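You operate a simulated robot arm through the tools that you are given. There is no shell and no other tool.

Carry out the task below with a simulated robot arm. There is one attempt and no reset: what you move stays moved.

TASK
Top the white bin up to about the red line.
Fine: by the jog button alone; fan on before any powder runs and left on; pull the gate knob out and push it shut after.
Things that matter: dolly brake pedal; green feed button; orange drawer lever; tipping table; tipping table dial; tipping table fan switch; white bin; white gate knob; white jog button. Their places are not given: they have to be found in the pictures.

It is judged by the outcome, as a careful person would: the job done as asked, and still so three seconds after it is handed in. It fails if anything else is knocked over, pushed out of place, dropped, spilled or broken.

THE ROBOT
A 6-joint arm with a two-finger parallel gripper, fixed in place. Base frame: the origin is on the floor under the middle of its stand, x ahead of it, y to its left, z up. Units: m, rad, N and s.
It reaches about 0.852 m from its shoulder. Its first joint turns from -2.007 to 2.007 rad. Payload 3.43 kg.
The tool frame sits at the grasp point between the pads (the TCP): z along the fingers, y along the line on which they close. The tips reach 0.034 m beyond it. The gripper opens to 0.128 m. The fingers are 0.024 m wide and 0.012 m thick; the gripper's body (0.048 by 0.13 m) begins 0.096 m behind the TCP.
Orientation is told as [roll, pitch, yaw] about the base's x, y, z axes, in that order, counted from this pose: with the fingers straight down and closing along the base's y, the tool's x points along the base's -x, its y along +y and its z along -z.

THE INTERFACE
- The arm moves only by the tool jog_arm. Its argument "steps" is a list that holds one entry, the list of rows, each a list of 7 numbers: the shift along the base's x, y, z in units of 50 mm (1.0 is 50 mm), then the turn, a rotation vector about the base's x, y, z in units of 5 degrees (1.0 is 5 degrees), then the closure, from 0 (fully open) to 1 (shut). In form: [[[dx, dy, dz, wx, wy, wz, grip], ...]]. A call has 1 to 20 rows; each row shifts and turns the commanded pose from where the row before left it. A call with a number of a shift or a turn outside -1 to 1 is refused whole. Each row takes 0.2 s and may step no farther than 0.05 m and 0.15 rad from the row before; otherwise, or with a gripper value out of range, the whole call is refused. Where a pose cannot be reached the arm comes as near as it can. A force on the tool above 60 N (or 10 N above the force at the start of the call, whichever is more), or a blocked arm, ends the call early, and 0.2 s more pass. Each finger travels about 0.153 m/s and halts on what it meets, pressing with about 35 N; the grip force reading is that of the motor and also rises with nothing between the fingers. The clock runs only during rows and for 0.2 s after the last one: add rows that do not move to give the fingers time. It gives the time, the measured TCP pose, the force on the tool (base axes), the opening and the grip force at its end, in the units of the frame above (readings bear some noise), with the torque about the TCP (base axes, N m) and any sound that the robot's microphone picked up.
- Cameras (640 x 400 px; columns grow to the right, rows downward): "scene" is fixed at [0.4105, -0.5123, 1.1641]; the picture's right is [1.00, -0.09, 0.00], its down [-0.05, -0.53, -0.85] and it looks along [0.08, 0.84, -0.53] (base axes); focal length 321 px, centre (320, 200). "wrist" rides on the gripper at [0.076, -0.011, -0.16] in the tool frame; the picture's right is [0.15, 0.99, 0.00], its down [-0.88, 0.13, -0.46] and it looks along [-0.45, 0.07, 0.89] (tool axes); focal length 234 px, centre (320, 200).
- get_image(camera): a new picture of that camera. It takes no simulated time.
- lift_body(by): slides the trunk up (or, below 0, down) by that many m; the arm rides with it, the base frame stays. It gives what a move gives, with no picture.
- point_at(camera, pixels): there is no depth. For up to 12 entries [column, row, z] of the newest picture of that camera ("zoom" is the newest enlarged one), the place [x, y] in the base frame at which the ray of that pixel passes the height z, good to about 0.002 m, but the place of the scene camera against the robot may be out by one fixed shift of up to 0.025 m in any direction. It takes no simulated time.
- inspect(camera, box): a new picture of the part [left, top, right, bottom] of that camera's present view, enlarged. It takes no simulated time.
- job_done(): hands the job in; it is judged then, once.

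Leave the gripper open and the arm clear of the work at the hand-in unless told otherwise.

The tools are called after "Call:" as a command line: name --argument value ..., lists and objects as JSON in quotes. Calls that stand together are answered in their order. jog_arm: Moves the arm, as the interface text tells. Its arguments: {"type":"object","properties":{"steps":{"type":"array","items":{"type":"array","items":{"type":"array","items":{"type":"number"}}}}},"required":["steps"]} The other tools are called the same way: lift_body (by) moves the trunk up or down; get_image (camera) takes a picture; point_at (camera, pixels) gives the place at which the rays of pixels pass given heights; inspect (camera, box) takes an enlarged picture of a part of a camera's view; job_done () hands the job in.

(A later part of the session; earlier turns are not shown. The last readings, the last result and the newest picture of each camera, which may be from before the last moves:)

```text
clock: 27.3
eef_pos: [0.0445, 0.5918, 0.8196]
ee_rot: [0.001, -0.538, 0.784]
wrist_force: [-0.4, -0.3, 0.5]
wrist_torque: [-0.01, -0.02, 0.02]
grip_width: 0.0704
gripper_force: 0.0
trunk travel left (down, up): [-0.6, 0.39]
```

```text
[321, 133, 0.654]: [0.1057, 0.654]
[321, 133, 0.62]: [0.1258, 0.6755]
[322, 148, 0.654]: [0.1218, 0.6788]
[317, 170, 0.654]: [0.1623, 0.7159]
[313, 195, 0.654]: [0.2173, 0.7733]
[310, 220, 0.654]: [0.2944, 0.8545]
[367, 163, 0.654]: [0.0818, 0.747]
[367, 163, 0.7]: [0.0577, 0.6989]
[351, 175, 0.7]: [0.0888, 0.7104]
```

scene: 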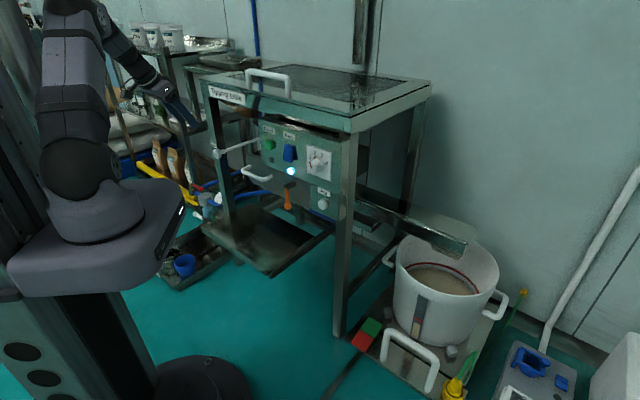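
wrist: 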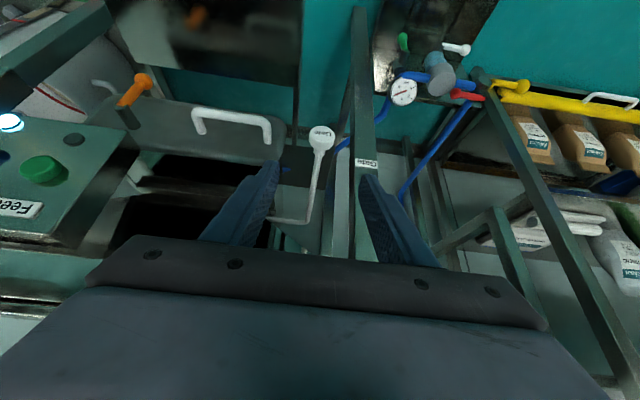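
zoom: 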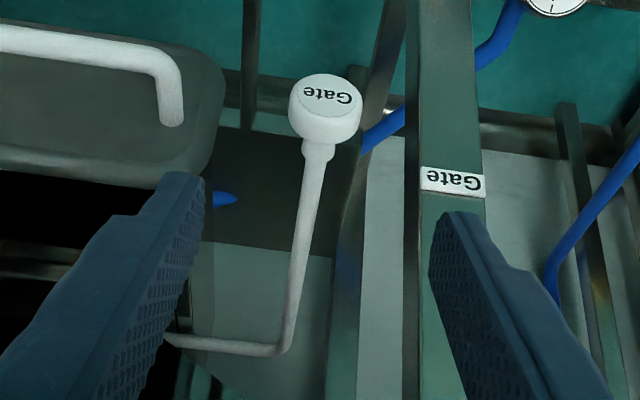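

The knob face is at n 0.537, the head's back at about 0.572 and the collar's end at about 0.591. The table leg is about 10 cm to the side, so there is room. I'll move forward above the rod to n 0.608 at TCP z 0.75, then look.

Call:
jog_arm --steps '[[[0.54, 0.56, -0.35, 0, 0, 0, 0.45], [0.54, 0.56, -0.35, 0, 0, 0, 0.45], [0.54, 0.57, -0.35, 0, 0, 0, 0.45], [0.55, 0.57, -0.35, 0, 0, 0, 0.45], [0, 0, 0, 0, 0, 0, 0.45]]]'

Call:
get_image --camera "wrist"

Call:
inspect --camera "scene" --box '[140, 60, 300, 180]'

```text
clock: 28.5
eef_pos: [0.1441, 0.6925, 0.7521]
ee_rot: [0.0, -0.539, 0.783]
wrist_force: [-0.3, 0.1, 0.0]
wrist_torque: [0.0, 0.02, -0.05]
grip_width: 0.0706
gripper_force: 0.0
out of reach, approached as far as the arm can: row 4
trunk travel left (down, up): [-0.6, 0.39]
```

```text
taken
```

wrist: 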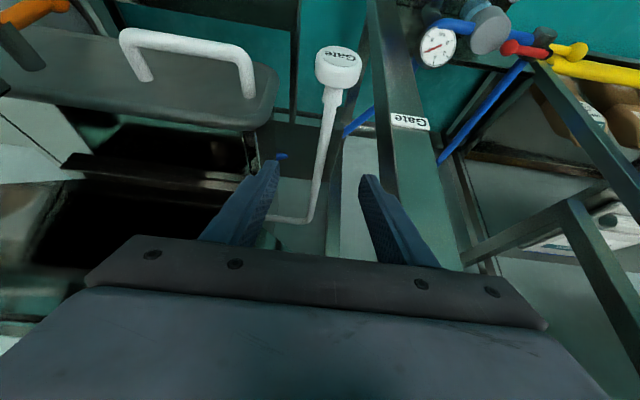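

```text
3.33 times, centred on (220, 120) of scene
```

zoom: 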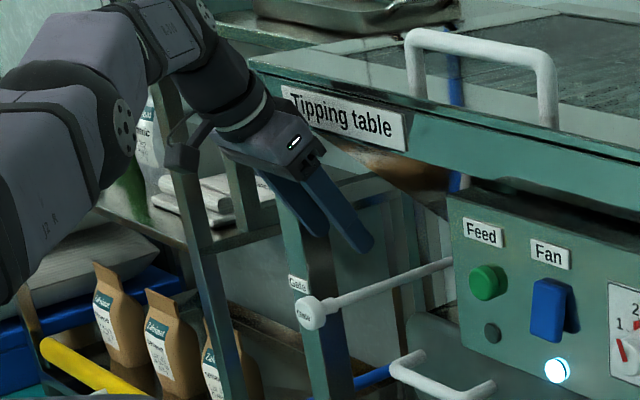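

The last row fell short by about 1.5 cm (n 0.592). The fingers straddle the rod line nicely in the wrist view. I'll descend to the rod's height (TCP z 0.655) while asking for 1 cm more forward, and see how close it gets.

Call:
jog_arm --steps '[[[0.1, 0.1, -0.5, 0, 0, 0, 0.45], [0.1, 0.1, -0.5, 0, 0, 0, 0.45], [0, 0, -0.4, 0, 0, 0, 0.45], [0, 0, 0, 0, 0, 0, 0.45]]]'

Call:
get_image --camera "wrist"

Call:
inspect --camera "scene" --box '[160, 90, 300, 190]'

```text
clock: 29.5
eef_pos: [0.1537, 0.6917, 0.6828]
ee_rot: [0.001, -0.54, 0.783]
wrist_force: [0.2, -0.3, 0.0]
wrist_torque: [-0.01, -0.03, 0.0]
grip_width: 0.0704
gripper_force: 0.1
out of reach, approached as far as the arm can: row 1, 2
trunk travel left (down, up): [-0.6, 0.39]
```

```text
taken
```

wrist: 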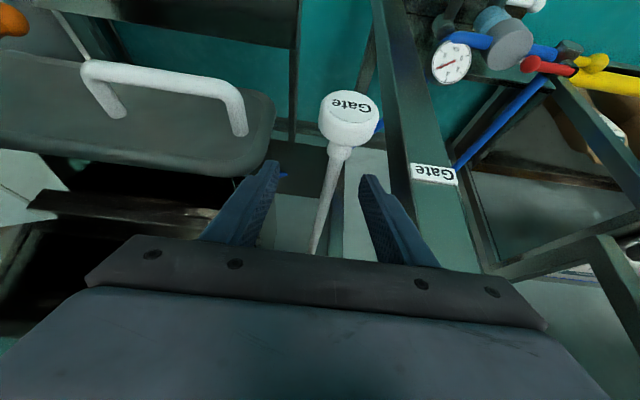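

```text
4.00 times, centred on (230, 140) of scene
```

zoom: 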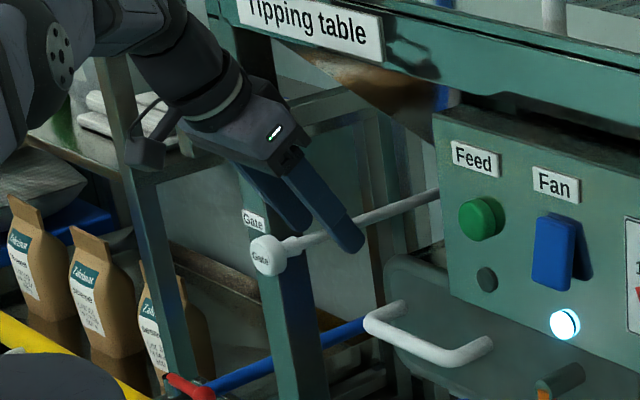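

The hand is at n 0.598, a -0.380, and the arm won't go further in y. The collar ends at about 0.591, so this is deep enough to hook behind the knob's head. I'll centre sideways on the rod (dx -6 mm), lower to z 0.668 and look before closing.

Call:
jog_arm --steps '[[[-0.13, 0.0, -0.3, 0, 0, 0, 0.45], [0, 0, 0, 0, 0, 0, 0.45]]]'

Call:
inspect --camera "wrist" --box '[200, 60, 460, 260]'

Call:
inspect --camera "scene" --box '[190, 120, 270, 180]'

```text
clock: 30.1
eef_pos: [0.147, 0.6905, 0.6679]
ee_rot: [0.001, -0.54, 0.786]
wrist_force: [0.3, 0.7, -0.7]
wrist_torque: [0.0, 0.03, 0.0]
grip_width: 0.0703
gripper_force: 0.0
trunk travel left (down, up): [-0.6, 0.39]
```

```text
2.00 times, centred on (330, 160) of wrist
```

zoom: 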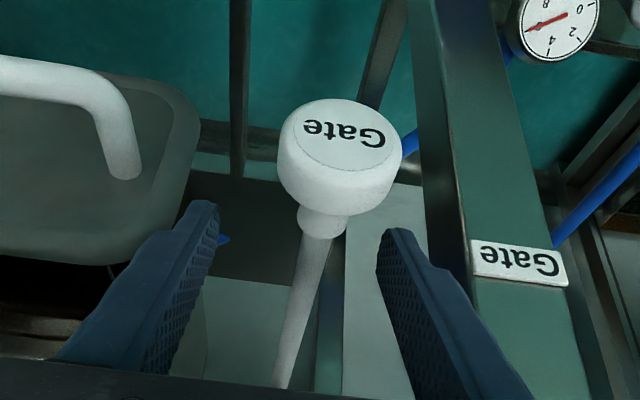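

```text
6.67 times, centred on (230, 150) of scene
```

zoom: 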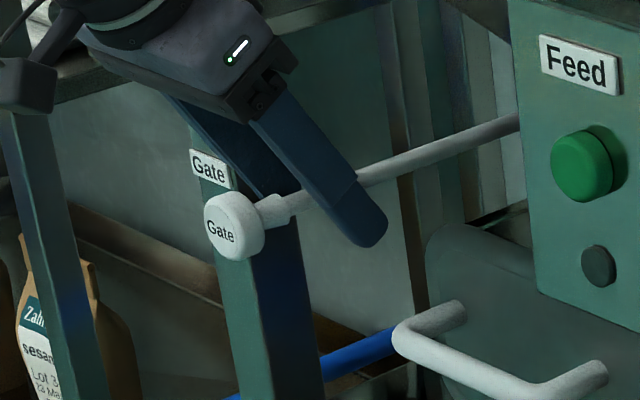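

The rod lies between the two fingers just behind the collar, and the fingertips reach below it. I'll close on it.

Call:
jog_arm --steps '[[[0, 0, 0, 0, 0, 0, 1], [0, 0, 0, 0, 0, 0, 1], [0, 0, 0, 0, 0, 0, 1]]]'

Call:
inspect --camera "wrist" --box '[200, 60, 460, 260]'

```text
clock: 30.9
eef_pos: [0.1468, 0.6913, 0.6678]
ee_rot: [0.0, -0.538, 0.783]
wrist_force: [0.3, 0.4, 0.6]
wrist_torque: [-0.02, 0.04, 0.0]
grip_width: 0.0
gripper_force: 33.4
trunk travel left (down, up): [-0.6, 0.39]
```

```text
2.00 times, centred on (330, 160) of wrist
```

zoom: 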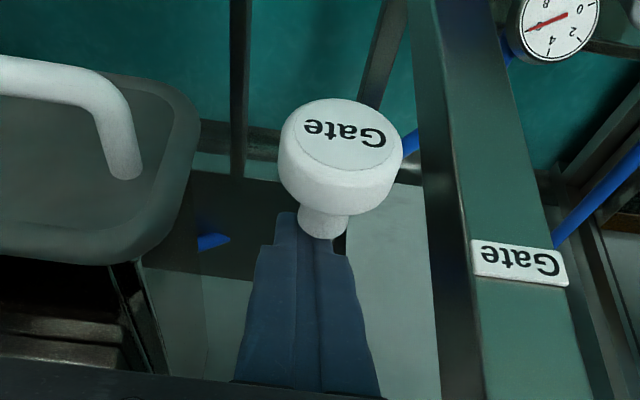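

The fingers closed fully (width 0.0), so the rod was not caught between them. I'll check where the fingertips are relative to the rod.

Call:
inspect --camera "scene" --box '[190, 120, 270, 180]'

Call:
get_image --camera "wrist"

Call:
point_at --camera "wrist" --pixels '[[340, 127, 0.654], [340, 127, 0.63], [340, 127, 0.68], [333, 173, 0.654], [333, 173, 0.63], [318, 166, 0.639], [318, 166, 0.654]]'

```text
6.67 times, centred on (230, 150) of scene
```

zoom: 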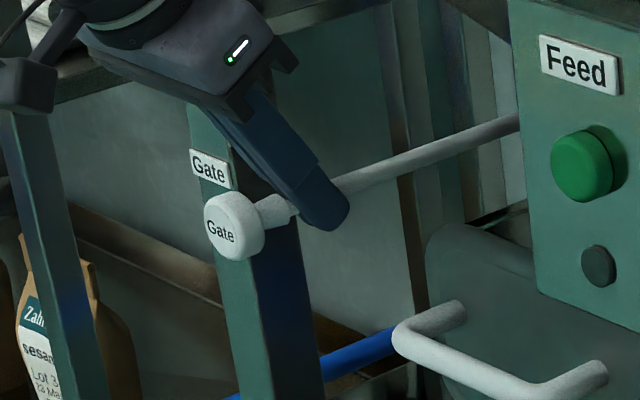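

```text
taken
```

wrist: 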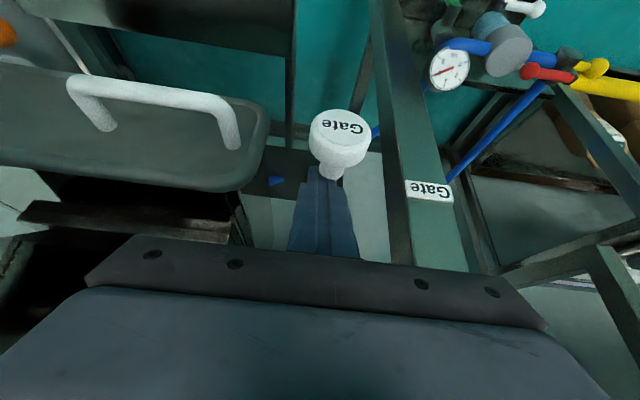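

```text
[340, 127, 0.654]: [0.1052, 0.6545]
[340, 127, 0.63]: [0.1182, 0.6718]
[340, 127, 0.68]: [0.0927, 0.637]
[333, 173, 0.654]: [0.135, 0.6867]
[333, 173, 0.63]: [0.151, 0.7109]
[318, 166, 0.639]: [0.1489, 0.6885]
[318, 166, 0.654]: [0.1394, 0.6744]
```

The knob's position repeats (face about (0.105, 0.655)), and the closed fingers sit right behind its head. Pulling straight toward me should hook the head, so I'll pull 2 cm slowly and watch the force.

Call:
jog_arm --steps '[[[-0.14, -0.14, 0, 0, 0, 0, 1], [-0.14, -0.14, 0, 0, 0, 0, 1]]]'

Call:
inspect --camera "wrist" --box '[200, 60, 460, 260]'

Call:
inspect --camera "scene" --box '[190, 120, 270, 180]'

```text
clock: 31.5
eef_pos: [0.1329, 0.6753, 0.6672]
ee_rot: [0.001, -0.537, 0.783]
wrist_force: [0.3, -0.5, 0.1]
wrist_torque: [-0.01, 0.02, -0.01]
grip_width: 0.0
gripper_force: 32.7
trunk travel left (down, up): [-0.6, 0.39]
```

```text
2.00 times, centred on (330, 160) of wrist
```

zoom: 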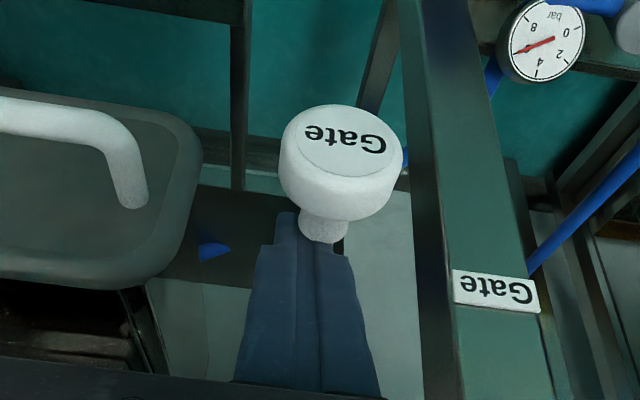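

```text
6.67 times, centred on (230, 150) of scene
```

zoom: 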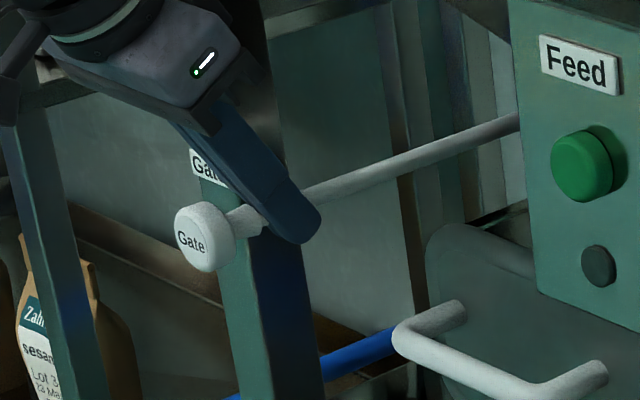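

The knob is moving with the hand: it has come out about 2 cm with almost no force. I'll keep pulling straight out until it stops.

Call:
jog_arm --steps '[[[-0.14, -0.14, 0, 0, 0, 0, 1], [-0.14, -0.14, 0, 0, 0, 0, 1], [-0.14, -0.14, 0, 0, 0, 0, 1], [-0.14, -0.14, 0, 0, 0, 0, 1]]]'

Call:
inspect --camera "wrist" --box '[200, 60, 460, 260]'

Call:
get_image --camera "scene"

```text
clock: 32.5
eef_pos: [0.1049, 0.6478, 0.6657]
ee_rot: [0.0, -0.539, 0.785]
wrist_force: [0.3, -0.6, -0.1]
wrist_torque: [-0.02, -0.07, 0.03]
grip_width: 0.0002
gripper_force: 32.7
trunk travel left (down, up): [-0.6, 0.39]
```

```text
2.00 times, centred on (330, 160) of wrist
```

zoom: 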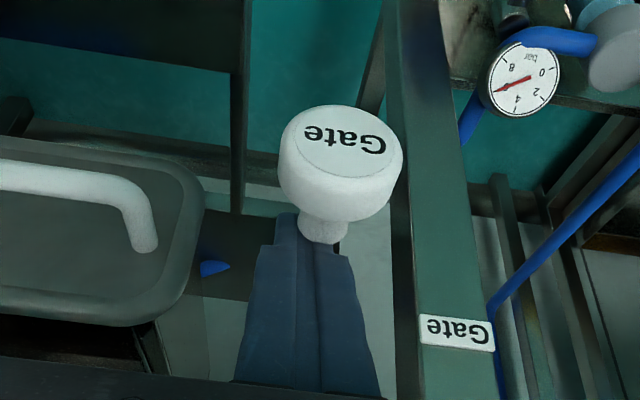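

```text
taken
```

scene: 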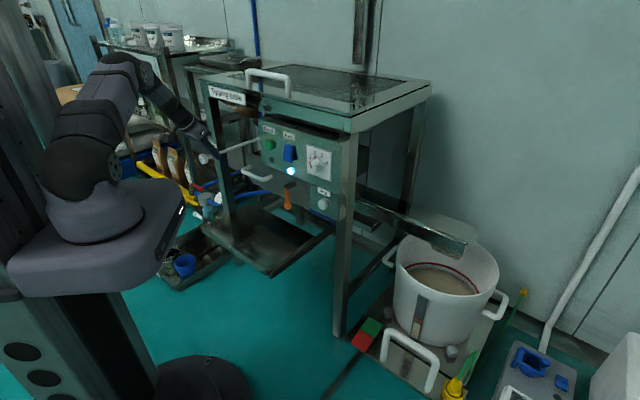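

The gate is out about 6 cm and still moving freely, and nothing has changed at the bin. I'll keep pulling in small steps until resistance builds.

Call:
jog_arm --steps '[[[-0.14, -0.14, 0, 0, 0, 0, 1], [-0.14, -0.14, 0, 0, 0, 0, 1], [-0.14, -0.14, 0, 0, 0, 0, 1]]]'

Call:
inspect --camera "wrist" --box '[200, 60, 460, 260]'

Call:
inspect --camera "scene" --box '[180, 110, 280, 180]'

```text
clock: 33.3
eef_pos: [0.088, 0.6294, 0.6692]
ee_rot: [0.005, -0.547, 0.777]
wrist_force: [24.4, 19.3, 5.8]
wrist_torque: [0.31, -0.11, 0.05]
grip_width: 0.0001
gripper_force: 32.8
trunk travel left (down, up): [-0.6, 0.39]
```

```text
2.00 times, centred on (330, 160) of wrist
```

zoom: 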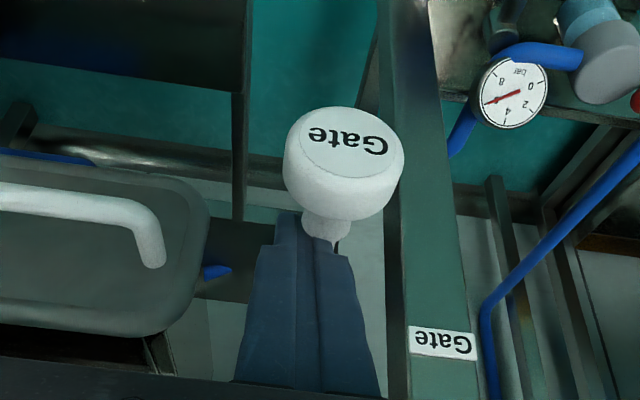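

```text
5.71 times, centred on (230, 145) of scene
```

zoom: 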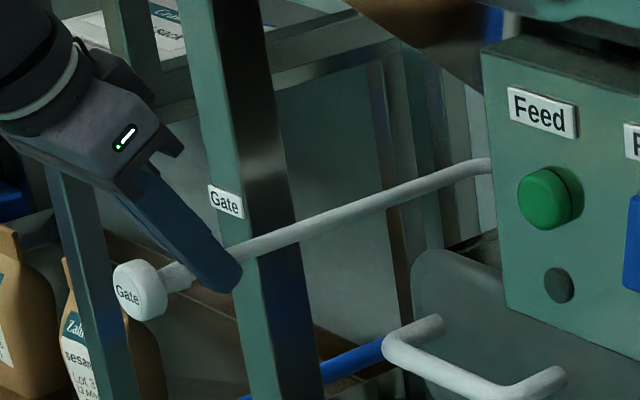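

The force has risen to about 31 N after about 8.5 cm, so the gate is fully out against its stop. I'll ease the pull by 5 mm, open the fingers and lift up off the rod.

Call:
jog_arm --steps '[[[0.07, 0.07, 0, 0, 0, 0, 1], [0, 0, 0, 0, 0, 0, 0.45], [0, 0, 0, 0, 0, 0, 0.45], [0, 0, 0.5, 0, 0, 0, 0.45], [0, 0, 0.9, 0, 0, 0, 0.45], [0, 0, 0.9, 0, 0, 0, 0.45]]]'

Call:
get_image --camera "wrist"

Call:
get_image --camera "scene"

```text
clock: 34.7
eef_pos: [0.0867, 0.6312, 0.7811]
ee_rot: [-0.001, -0.536, 0.784]
wrist_force: [-0.7, -1.0, -0.2]
wrist_torque: [-0.02, -0.01, 0.0]
grip_width: 0.0702
gripper_force: 0.0
trunk travel left (down, up): [-0.6, 0.39]
```

```text
taken
```

wrist: 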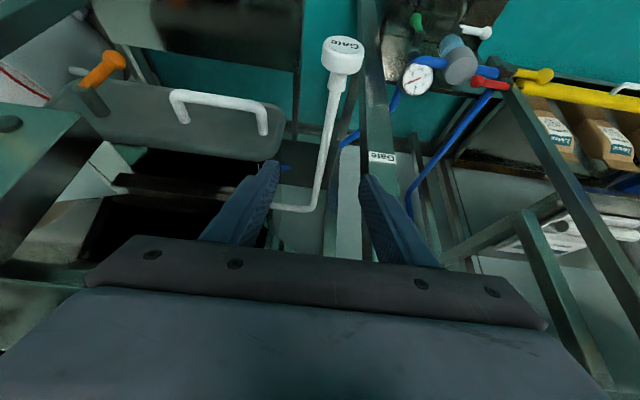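

```text
taken
```

scene: 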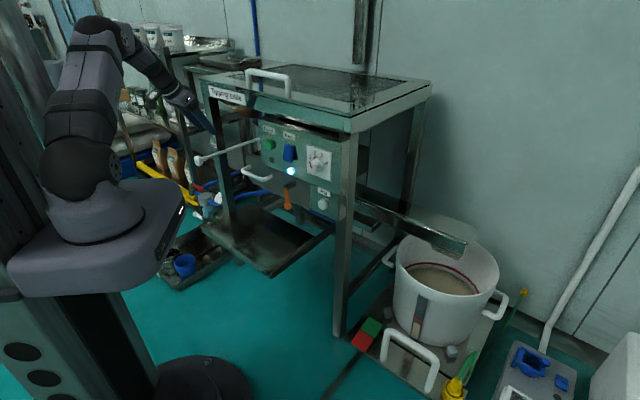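

The gate stays fully out (knob now at (198,160) in the scene view), the fan lamp is lit and no powder is running. I'll move back right along the panel front, staying about 8 cm clear of it at z 0.80, close the fingers, and stop in front of the dial area for the jog button.

Call:
jog_arm --steps '[[[0.5, -0.85, 0.1, 0, 0, 0, 0.45], [0.55, -0.8, 0.1, 0, 0, 0, 0.45], [0.6, -0.77, 0.1, 0, 0, 0, 1], [0.6, -0.77, 0, 0, 0, 0, 1], [0.6, -0.77, 0, 0, 0, 0, 1], [0.6, -0.77, 0, 0, 0, 0, 1], [0.6, -0.77, 0, 0, 0, 0, 1], [0.6, -0.77, 0, 0, 0, 0, 1], [0.6, -0.7, 0, 0, 0, 0, 1], [0, 0, 0, 0, 0, 0, 1]]]'

Call:
get_image --camera "wrist"

Call:
get_image --camera "scene"

```text
clock: 36.9
eef_pos: [0.349, 0.2826, 0.7968]
ee_rot: [0.001, -0.538, 0.783]
wrist_force: [0.8, -0.7, -0.1]
wrist_torque: [0.0, 0.01, 0.0]
grip_width: 0.0
gripper_force: 33.1
trunk travel left (down, up): [-0.6, 0.39]
```

```text
taken
```

wrist: 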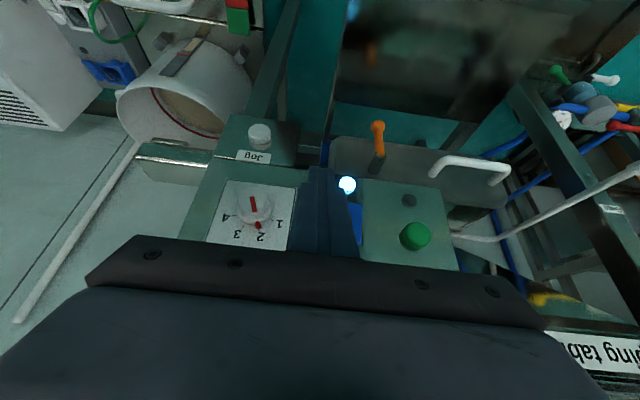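

```text
taken
```

scene: 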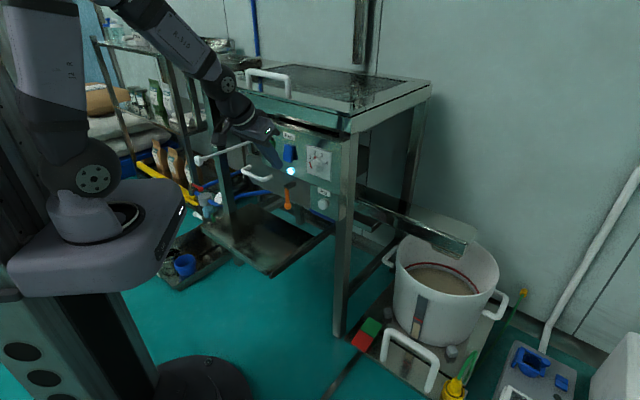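

There were no warnings at (0.349, 0.283, 0.797). The jog button is at (259,134) in the wrist view. I'll take rays to it from here and a fresh close-up of the bin level for comparison.

Call:
point_at --camera "wrist" --pixels '[[259, 135, 0.65], [259, 135, 0.6], [259, 130, 0.63], [259, 141, 0.63], [253, 157, 0.66], [252, 207, 0.76], [379, 124, 0.65], [379, 124, 0.6]]'

Call:
inspect --camera "wrist" --box '[180, 90, 420, 240]'

Call:
inspect --camera "scene" --box '[400, 250, 480, 300]'

Call:
inspect --camera "scene" --box '[400, 290, 440, 345]'

```text
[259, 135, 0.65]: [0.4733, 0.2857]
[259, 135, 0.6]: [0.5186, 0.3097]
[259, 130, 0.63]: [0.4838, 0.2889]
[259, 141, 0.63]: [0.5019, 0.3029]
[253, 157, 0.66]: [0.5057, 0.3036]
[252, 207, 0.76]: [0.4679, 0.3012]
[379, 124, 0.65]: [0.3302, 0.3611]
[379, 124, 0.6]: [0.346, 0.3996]
```

```text
2.67 times, centred on (300, 165) of wrist
```

zoom: 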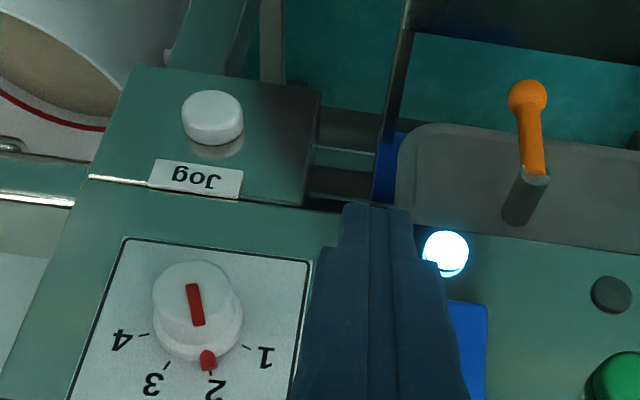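

```text
8.00 times, centred on (440, 275) of scene
```

zoom: 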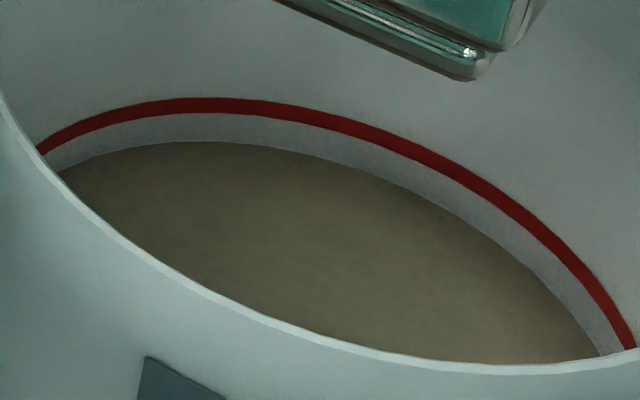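

```text
7.27 times, centred on (420, 318) of scene
```

zoom: 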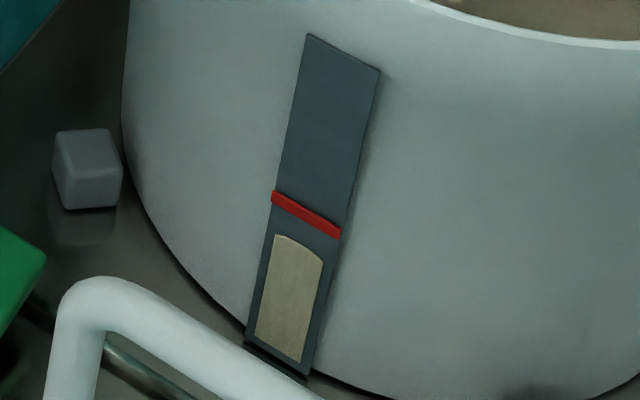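

Baseline: the powder edge lies well below the red ring (gap about 28 px in the 8x view). Jog is at about a 0.138, z 0.63, front n 0.553. I'll lower the trunk 0.15 m so the hand drops to the jog button's height, still 8 cm in front of it.

Call:
lift_body --by -0.15

Call:
get_image --camera "wrist"

Call:
get_image --camera "scene"

```text
clock: 38.6
eef_pos: [0.349, 0.2814, 0.647]
ee_rot: [-0.001, -0.542, 0.783]
wrist_force: [-0.1, -0.1, -0.3]
wrist_torque: [0.01, 0.01, 0.01]
grip_width: 0.0
gripper_force: 33.1
trunk travel left (down, up): [-0.45, 0.54]
```

```text
taken
```

wrist: 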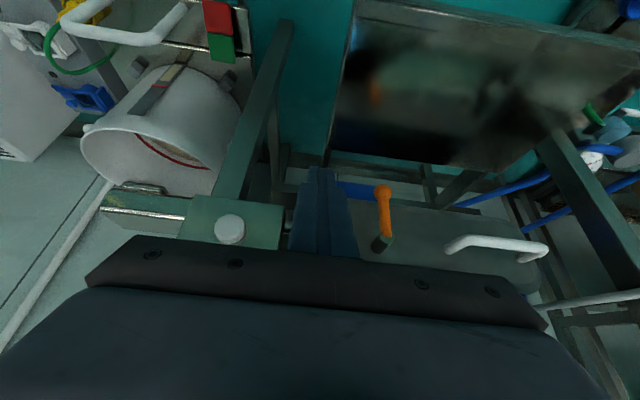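

```text
taken
```

scene: 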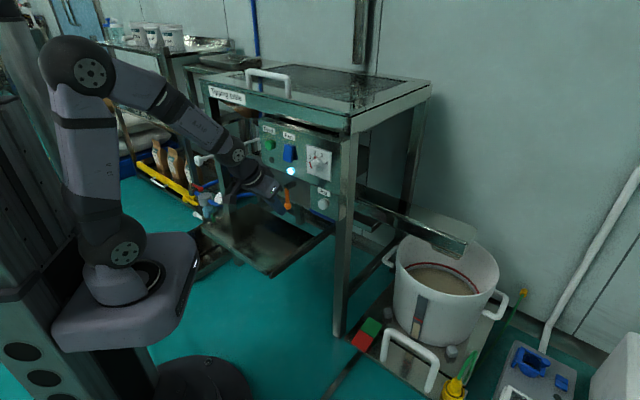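

Now I look at the jog button from nearly level at (230,229). I'll take a ray from this much lower viewpoint to pin down its height.

Call:
point_at --camera "wrist" --pixels '[[230, 229, 0.65], [230, 229, 0.63], [230, 229, 0.61], [383, 192, 0.6], [386, 225, 0.63], [345, 250, 0.63]]'

Call:
inspect --camera "wrist" --box '[180, 140, 420, 260]'

```text
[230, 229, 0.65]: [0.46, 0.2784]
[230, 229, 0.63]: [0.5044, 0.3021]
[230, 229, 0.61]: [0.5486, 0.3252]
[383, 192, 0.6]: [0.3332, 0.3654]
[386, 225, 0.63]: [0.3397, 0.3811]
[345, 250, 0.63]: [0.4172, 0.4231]
```

```text
2.67 times, centred on (300, 200) of wrist
```

zoom: 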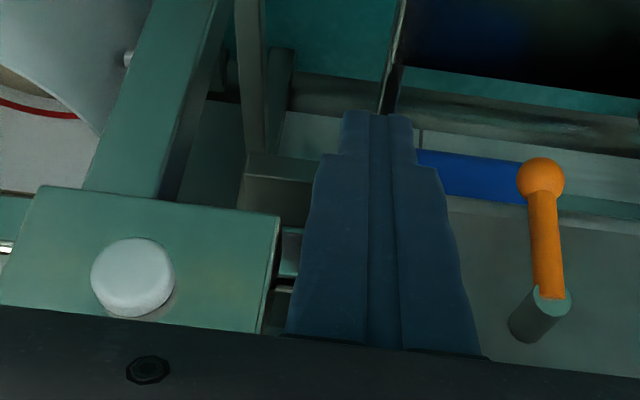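

Four views agree now: the jog button's front is at (0.4815, 0.289, 0.640), n 0.545, a 0.136. I'll move to a pre-press spot about 4.5 cm in front of it, tilting back to 45°.

Call:
jog_arm --steps '[[[0.5, -0.33, 0.06, 0.66, -0.66, 0, 1], [0.5, -0.33, 0.06, 0.66, -0.66, 0, 1], [0.52, -0.32, 0.06, 0.66, -0.66, 0, 1], [0, 0, 0, 0, 0, 0, 1]]]'

Call:
get_image --camera "wrist"

Call:
inspect --camera "scene" --box '[240, 140, 360, 220]'

```text
clock: 39.6
eef_pos: [0.4133, 0.2395, 0.6532]
ee_rot: [0.0, -0.783, 0.785]
wrist_force: [1.1, 0.1, -0.2]
wrist_torque: [-0.02, -0.01, 0.03]
grip_width: 0.0001
gripper_force: 32.8
out of reach, approached as far as the arm can: row 2
trunk travel left (down, up): [-0.45, 0.54]
```

```text
taken
```

wrist: 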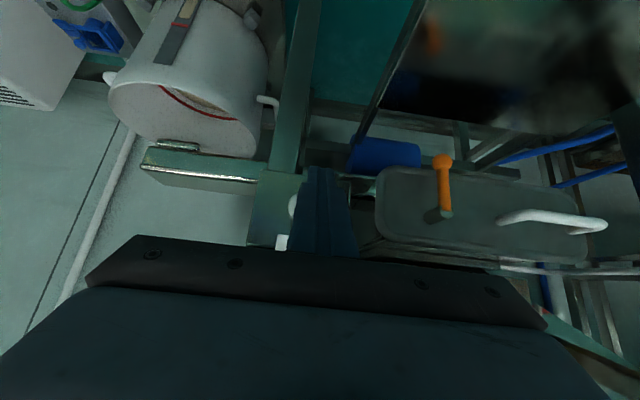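

```text
5.00 times, centred on (300, 180) of scene
```

zoom: 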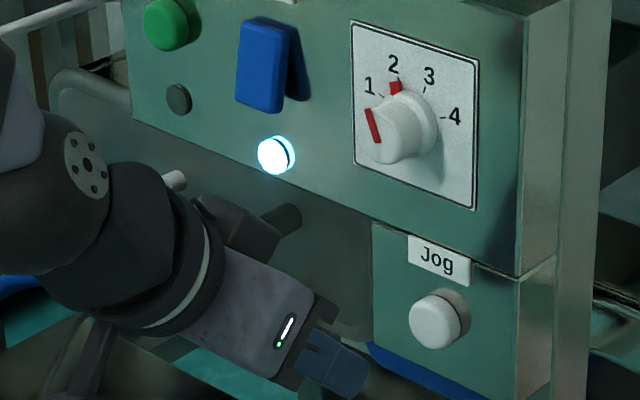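

The hand is at n 0.462, a 0.123, and clear of the drawer lever. I'll shift 13 mm to centre on the button and advance 35 mm, stopping just short of contact.

Call:
jog_arm --steps '[[[0.19, -0.19, 0.06, 0, 0, 0, 1], [0.25, 0.25, 0, 0, 0, 0, 1], [0.25, 0.25, 0, 0, 0, 0, 1], [0, 0, 0, 0, 0, 0, 1]]]'

Call:
inspect --camera "scene" --box '[280, 160, 360, 220]'

Call:
inspect --camera "wrist" --box '[220, 120, 440, 260]'

```text
clock: 40.6
eef_pos: [0.4471, 0.2547, 0.6564]
ee_rot: [-0.001, -0.784, 0.782]
wrist_force: [0.2, -0.5, 0.1]
wrist_torque: [0.0, 0.01, 0.0]
grip_width: 0.0
gripper_force: 32.9
trunk travel left (down, up): [-0.45, 0.54]
```

```text
6.67 times, centred on (320, 190) of scene
```

zoom: 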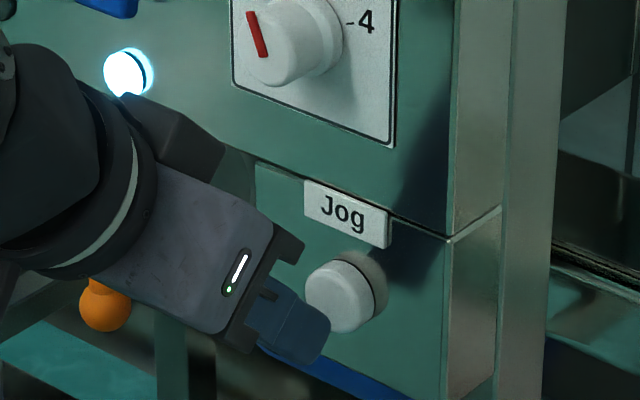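

```text
2.86 times, centred on (330, 190) of wrist
```

zoom: 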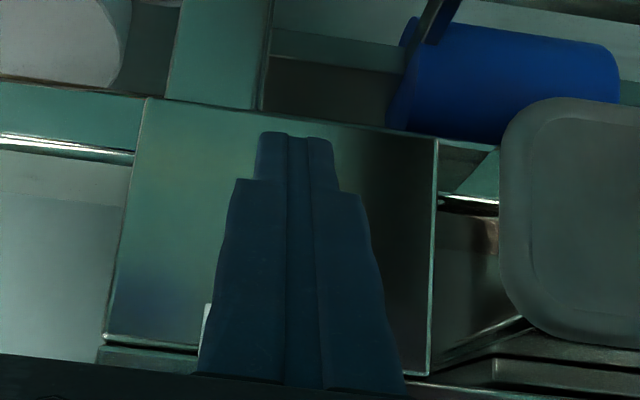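

The tips are about 16 mm from the button and aligned with it. I'll advance 10 mm more, then check force.

Call:
jog_arm --steps '[[[0.07, 0.07, 0, 0, 0, 0, 1], [0.07, 0.07, 0, 0, 0, 0, 1]]]'

Call:
inspect --camera "scene" --box '[280, 160, 360, 220]'

```text
clock: 41.2
eef_pos: [0.4539, 0.2621, 0.6568]
ee_rot: [0.002, -0.781, 0.781]
wrist_force: [-1.0, -1.7, -0.5]
wrist_torque: [-0.06, 0.04, -0.02]
grip_width: 0.0001
gripper_force: 32.9
trunk travel left (down, up): [-0.45, 0.54]
```

```text
6.67 times, centred on (320, 190) of scene
```

zoom: 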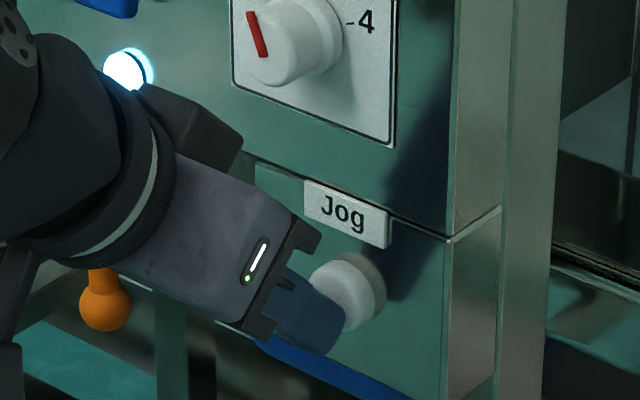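

Contact is just beginning (force about 2 N). I'll press 4 mm in one row and come back 6 mm in the next, then check for sound and look at the bin.

Call:
jog_arm --steps '[[[0.06, 0.06, 0, 0, 0, 0, 1], [-0.08, -0.08, 0, 0, 0, 0, 1]]]'

Call:
inspect --camera "scene" --box '[400, 250, 480, 300]'

Call:
inspect --camera "scene" --box '[280, 160, 360, 220]'

```text
clock: 41.8
eef_pos: [0.453, 0.2623, 0.6567]
ee_rot: [0.001, -0.783, 0.783]
wrist_force: [-1.5, -1.0, -0.8]
wrist_torque: [-0.05, 0.01, 0.0]
grip_width: 0.0
gripper_force: 33.3
trunk travel left (down, up): [-0.45, 0.54]
heard: click
```

```text
8.00 times, centred on (440, 275) of scene
```

zoom: 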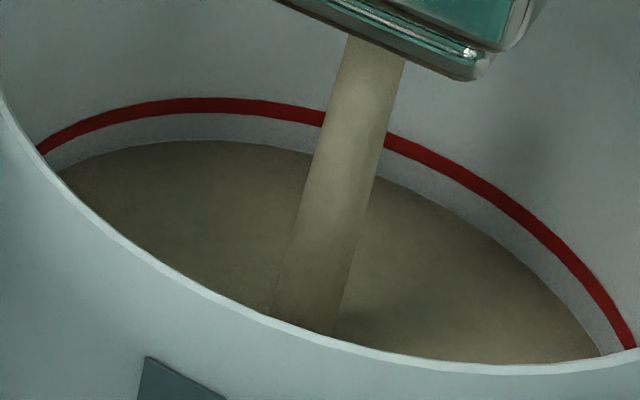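

```text
6.67 times, centred on (320, 190) of scene
```

zoom: 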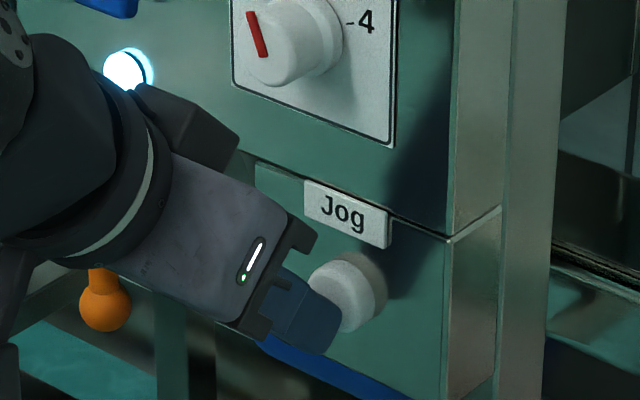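

A click was heard and a powder stream is falling into the bin. I'll back off 7 mm so the button is certainly released, wait a moment, and see whether the stream stops.

Call:
jog_arm --steps '[[[-0.1, -0.1, 0, 0, 0, 0, 1]]]'

Call:
inspect --camera "scene" --box '[400, 250, 480, 300]'

```text
clock: 42.2
eef_pos: [0.4489, 0.2571, 0.6571]
ee_rot: [0.003, -0.782, 0.781]
wrist_force: [-0.5, 0.8, 0.3]
wrist_torque: [-0.01, 0.03, -0.01]
grip_width: 0.0002
gripper_force: 33.5
trunk travel left (down, up): [-0.45, 0.54]
```

```text
8.00 times, centred on (440, 275) of scene
```

zoom: 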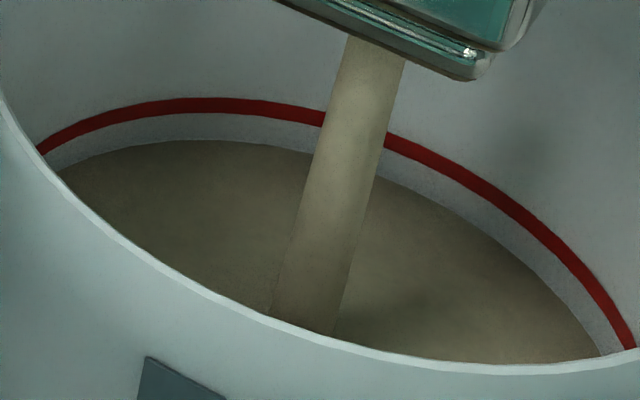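

The stream still runs 0.4 s later while the level has barely changed, so it may be a timed dose or a chute tail. I'll wait one more short moment and look again.

Call:
jog_arm --steps '[[[0, 0, 0, 0, 0, 0, 1], [0, 0, 0, 0, 0, 0, 1]]]'

Call:
inspect --camera "scene" --box '[400, 250, 480, 300]'

```text
clock: 42.8
eef_pos: [0.4479, 0.2563, 0.6565]
ee_rot: [0.0, -0.783, 0.781]
wrist_force: [0.4, 0.2, -0.4]
wrist_torque: [0.0, 0.0, 0.0]
grip_width: 0.0001
gripper_force: 33.3
trunk travel left (down, up): [-0.45, 0.54]
```

```text
8.00 times, centred on (440, 275) of scene
```

zoom: 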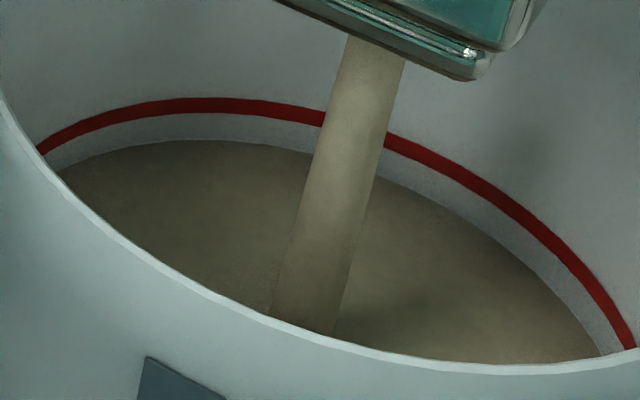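

It is still running, with the level up only about 1 px in the 8x view. The flow is slow, so I'll keep waiting in short steps and watch whether the dose ends by itself.

Call:
jog_arm --steps '[[[0, 0, 0, 0, 0, 0, 1], [0, 0, 0, 0, 0, 0, 1], [0, 0, 0, 0, 0, 0, 1]]]'

Call:
inspect --camera "scene" --box '[400, 250, 480, 300]'

Call:
inspect --camera "scene" --box '[240, 120, 360, 220]'

```text
clock: 43.6
eef_pos: [0.4487, 0.257, 0.6569]
ee_rot: [0.001, -0.783, 0.782]
wrist_force: [0.2, 0.2, 0.1]
wrist_torque: [0.03, 0.0, 0.0]
grip_width: 0.0003
gripper_force: 32.8
trunk travel left (down, up): [-0.45, 0.54]
```

```text
8.00 times, centred on (440, 275) of scene
```

zoom: 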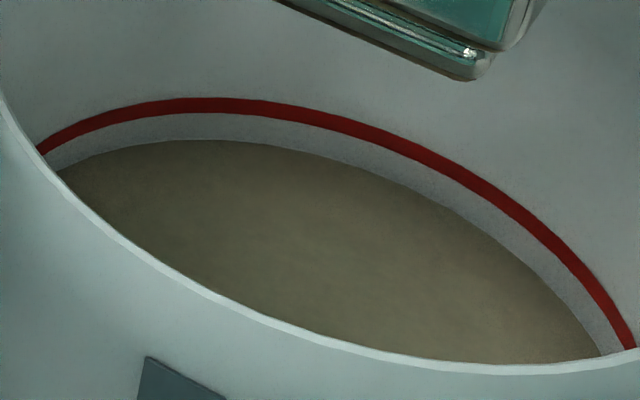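

```text
4.00 times, centred on (300, 170) of scene
```

zoom: 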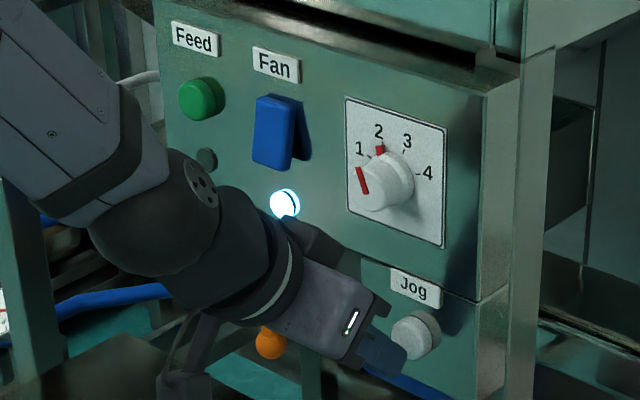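

The stream stopped by itself about 1.5 s after release, and the level rose only about 2 px of the roughly 33 px needed to reach mid-line. I'll hold the jog for about 2 s this time, release, and let the tail run out.

Call:
jog_arm --steps '[[[0.18, 0.18, 0, 0, 0, 0, 1], [0, 0, 0, 0, 0, 0, 1], [0, 0, 0, 0, 0, 0, 1], [0, 0, 0, 0, 0, 0, 1], [0, 0, 0, 0, 0, 0, 1], [0, 0, 0, 0, 0, 0, 1], [0, 0, 0, 0, 0, 0, 1], [0, 0, 0, 0, 0, 0, 1], [0, 0, 0, 0, 0, 0, 1], [0, 0, 0, 0, 0, 0, 1], [-0.18, -0.18, 0, 0, 0, 0, 1], [0, 0, 0, 0, 0, 0, 1], [0, 0, 0, 0, 0, 0, 1], [0, 0, 0, 0, 0, 0, 1], [0, 0, 0, 0, 0, 0, 1], [0, 0, 0, 0, 0, 0, 1], [0, 0, 0, 0, 0, 0, 1], [0, 0, 0, 0, 0, 0, 1], [0, 0, 0, 0, 0, 0, 1], [0, 0, 0, 0, 0, 0, 1]]]'

Call:
inspect --camera "scene" --box '[400, 250, 480, 300]'

Call:
inspect --camera "scene" --box '[400, 290, 440, 345]'

```text
clock: 47.8
eef_pos: [0.4482, 0.2562, 0.6558]
ee_rot: [0.0, -0.783, 0.782]
wrist_force: [-0.5, -1.0, 0.6]
wrist_torque: [-0.04, 0.0, 0.0]
grip_width: 0.0
gripper_force: 33.4
trunk travel left (down, up): [-0.45, 0.54]
heard: click
```

```text
8.00 times, centred on (440, 275) of scene
```

zoom: 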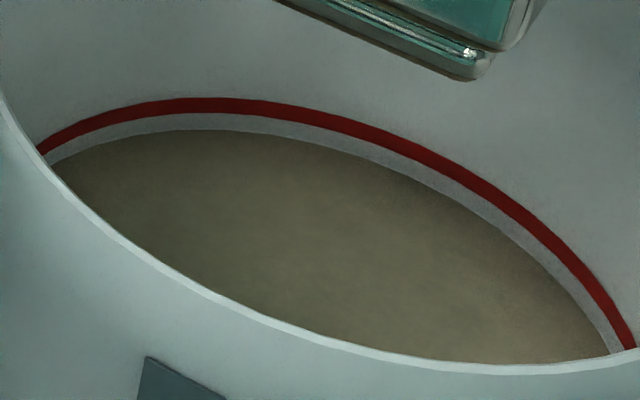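

```text
7.27 times, centred on (420, 318) of scene
```

zoom: 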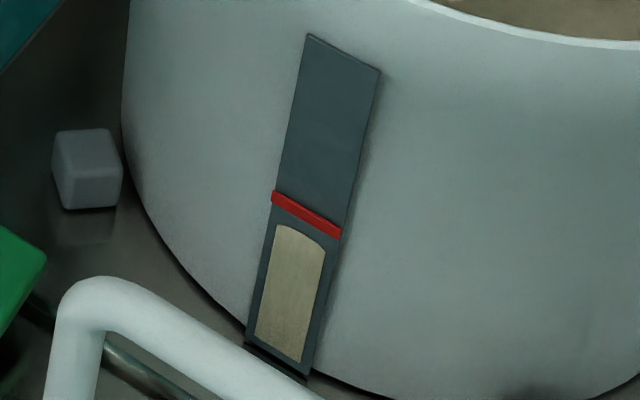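

The 2 s hold raised the powder about 10 px (edge now at y 129; the red ring spans about 99–113 there). It needs about 23 px more to reach mid-line. I'll hold for about 3 s this time, release, and wait.

Call:
jog_arm --steps '[[[0.18, 0.18, 0, 0, 0, 0, 1], [0, 0, 0, 0, 0, 0, 1], [0, 0, 0, 0, 0, 0, 1], [0, 0, 0, 0, 0, 0, 1], [0, 0, 0, 0, 0, 0, 1], [0, 0, 0, 0, 0, 0, 1], [0, 0, 0, 0, 0, 0, 1], [0, 0, 0, 0, 0, 0, 1], [0, 0, 0, 0, 0, 0, 1], [0, 0, 0, 0, 0, 0, 1], [0, 0, 0, 0, 0, 0, 1], [0, 0, 0, 0, 0, 0, 1], [0, 0, 0, 0, 0, 0, 1], [0, 0, 0, 0, 0, 0, 1], [0, 0, 0, 0, 0, 0, 1], [-0.18, -0.18, 0, 0, 0, 0, 1], [0, 0, 0, 0, 0, 0, 1], [0, 0, 0, 0, 0, 0, 1], [0, 0, 0, 0, 0, 0, 1], [0, 0, 0, 0, 0, 0, 1]]]'

Call:
jog_arm --steps '[[[0, 0, 0, 0, 0, 0, 1], [0, 0, 0, 0, 0, 0, 1], [0, 0, 0, 0, 0, 0, 1], [0, 0, 0, 0, 0, 0, 1], [0, 0, 0, 0, 0, 0, 1], [0, 0, 0, 0, 0, 0, 1]]]'

Call:
inspect --camera "scene" --box '[400, 250, 480, 300]'

Call:
inspect --camera "scene" --box '[400, 290, 440, 345]'

```text
clock: 52.0
eef_pos: [0.4493, 0.2582, 0.6569]
ee_rot: [0.001, -0.785, 0.783]
wrist_force: [-0.8, 0.9, -0.4]
wrist_torque: [-0.02, -0.02, 0.01]
grip_width: 0.0
gripper_force: 33.0
trunk travel left (down, up): [-0.45, 0.54]
heard: click
```

```text
clock: 53.4
eef_pos: [0.4489, 0.2571, 0.6559]
ee_rot: [0.001, -0.783, 0.781]
wrist_force: [0.9, -0.2, -0.4]
wrist_torque: [-0.01, 0.03, 0.01]
grip_width: 0.0001
gripper_force: 33.4
trunk travel left (down, up): [-0.45, 0.54]
```

```text
8.00 times, centred on (440, 275) of scene
```

zoom: 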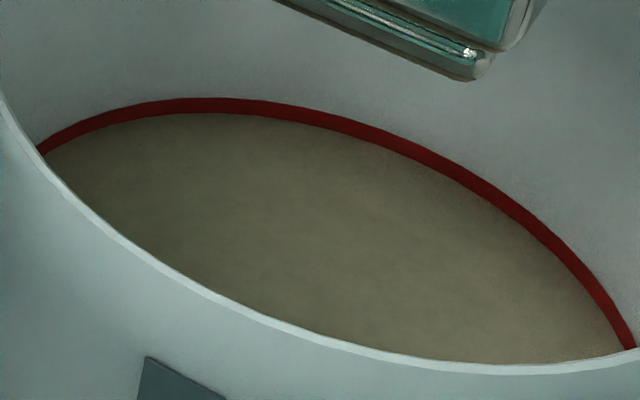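

```text
7.27 times, centred on (420, 318) of scene
```

zoom: 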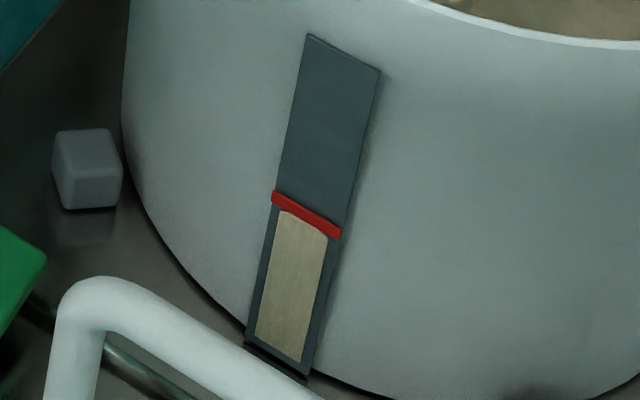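

The level now stands right at the lower edge of the red ring, and the sight window just meets the red bar. About 6 px more brings it to the middle of the line, so I'll give one more hold of about 1.2 s, then wait.

Call:
jog_arm --steps '[[[0.18, 0.18, 0, 0, 0, 0, 1], [0, 0, 0, 0, 0, 0, 1], [0, 0, 0, 0, 0, 0, 1], [0, 0, 0, 0, 0, 0, 1], [0, 0, 0, 0, 0, 0, 1], [-0.2, -0.2, 0, 0, 0, 0, 1], [0, 0, 0, 0, 0, 0, 1], [0, 0, 0, 0, 0, 0, 1], [0, 0, 0, 0, 0, 0, 1], [0, 0, 0, 0, 0, 0, 1], [0, 0, 0, 0, 0, 0, 1], [0, 0, 0, 0, 0, 0, 1], [0, 0, 0, 0, 0, 0, 1], [0, 0, 0, 0, 0, 0, 1], [0, 0, 0, 0, 0, 0, 1], [0, 0, 0, 0, 0, 0, 1]]]'

Call:
inspect --camera "scene" --box '[400, 250, 480, 300]'

Call:
inspect --camera "scene" --box '[400, 290, 440, 345]'

```text
clock: 56.8
eef_pos: [0.4468, 0.2562, 0.6555]
ee_rot: [0.0, -0.783, 0.782]
wrist_force: [0.0, 0.0, 0.0]
wrist_torque: [-0.01, 0.02, 0.03]
grip_width: 0.0
gripper_force: 33.0
trunk travel left (down, up): [-0.45, 0.54]
heard: click
```

```text
8.00 times, centred on (440, 275) of scene
```

zoom: 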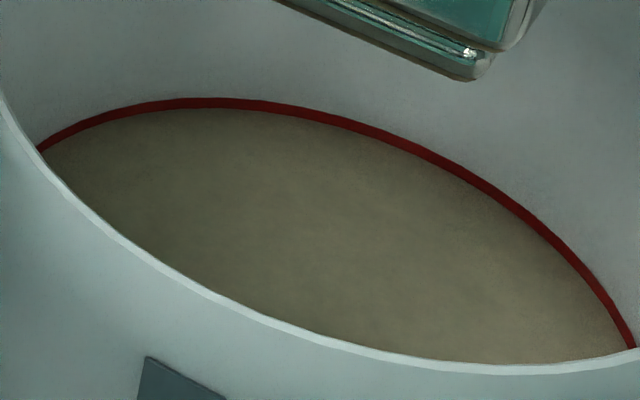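

```text
7.27 times, centred on (420, 318) of scene
```

zoom: 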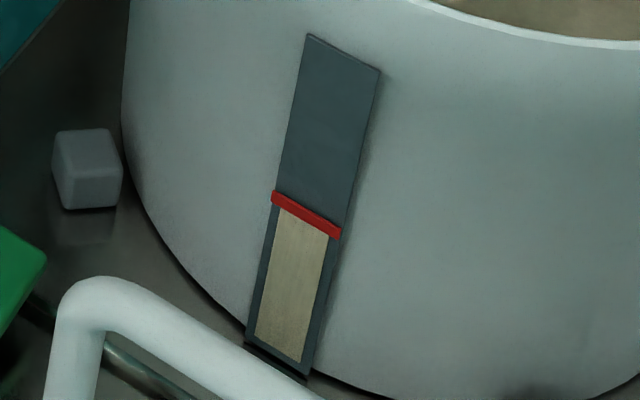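

The powder covers the lower 40% of the red band, with no stream running, so the level is at the red line. Now to close the gate. I'll back straight off the jog button 4 cm, then raise the trunk 0.15 m.

Call:
jog_arm --steps '[[[-0.25, -0.25, 0, 0, 0, 0, 1], [-0.25, -0.25, 0, 0, 0, 0, 1], [0, 0, 0, -0.5, 0.5, 0, 1], [0, 0, 0, -0.5, 0.5, 0, 1]]]'

Call:
lift_body --by 0.15

Call:
get_image --camera "scene"

```text
clock: 57.8
eef_pos: [0.421, 0.2318, 0.6566]
ee_rot: [0.007, -0.69, 0.782]
wrist_force: [0.2, -0.1, 0.4]
wrist_torque: [0.0, 0.01, 0.01]
grip_width: 0.0002
gripper_force: 33.2
trunk travel left (down, up): [-0.45, 0.54]
```

```text
clock: 59.6
eef_pos: [0.42, 0.2319, 0.8063]
ee_rot: [0.007, -0.689, 0.783]
wrist_force: [-1.0, -0.6, 0.8]
wrist_torque: [-0.01, -0.02, -0.03]
grip_width: 0.0
gripper_force: 32.7
trunk travel left (down, up): [-0.6, 0.39]
```

```text
taken
```

scene: 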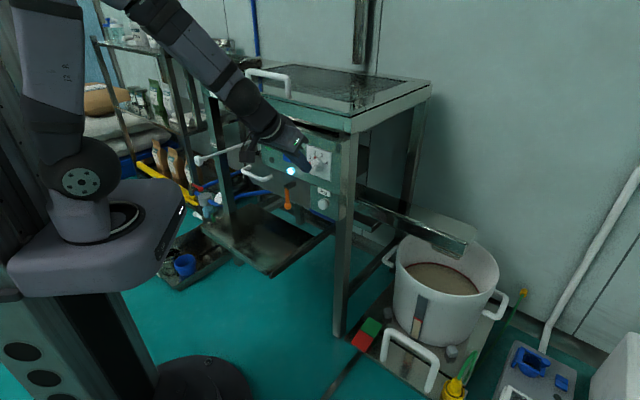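

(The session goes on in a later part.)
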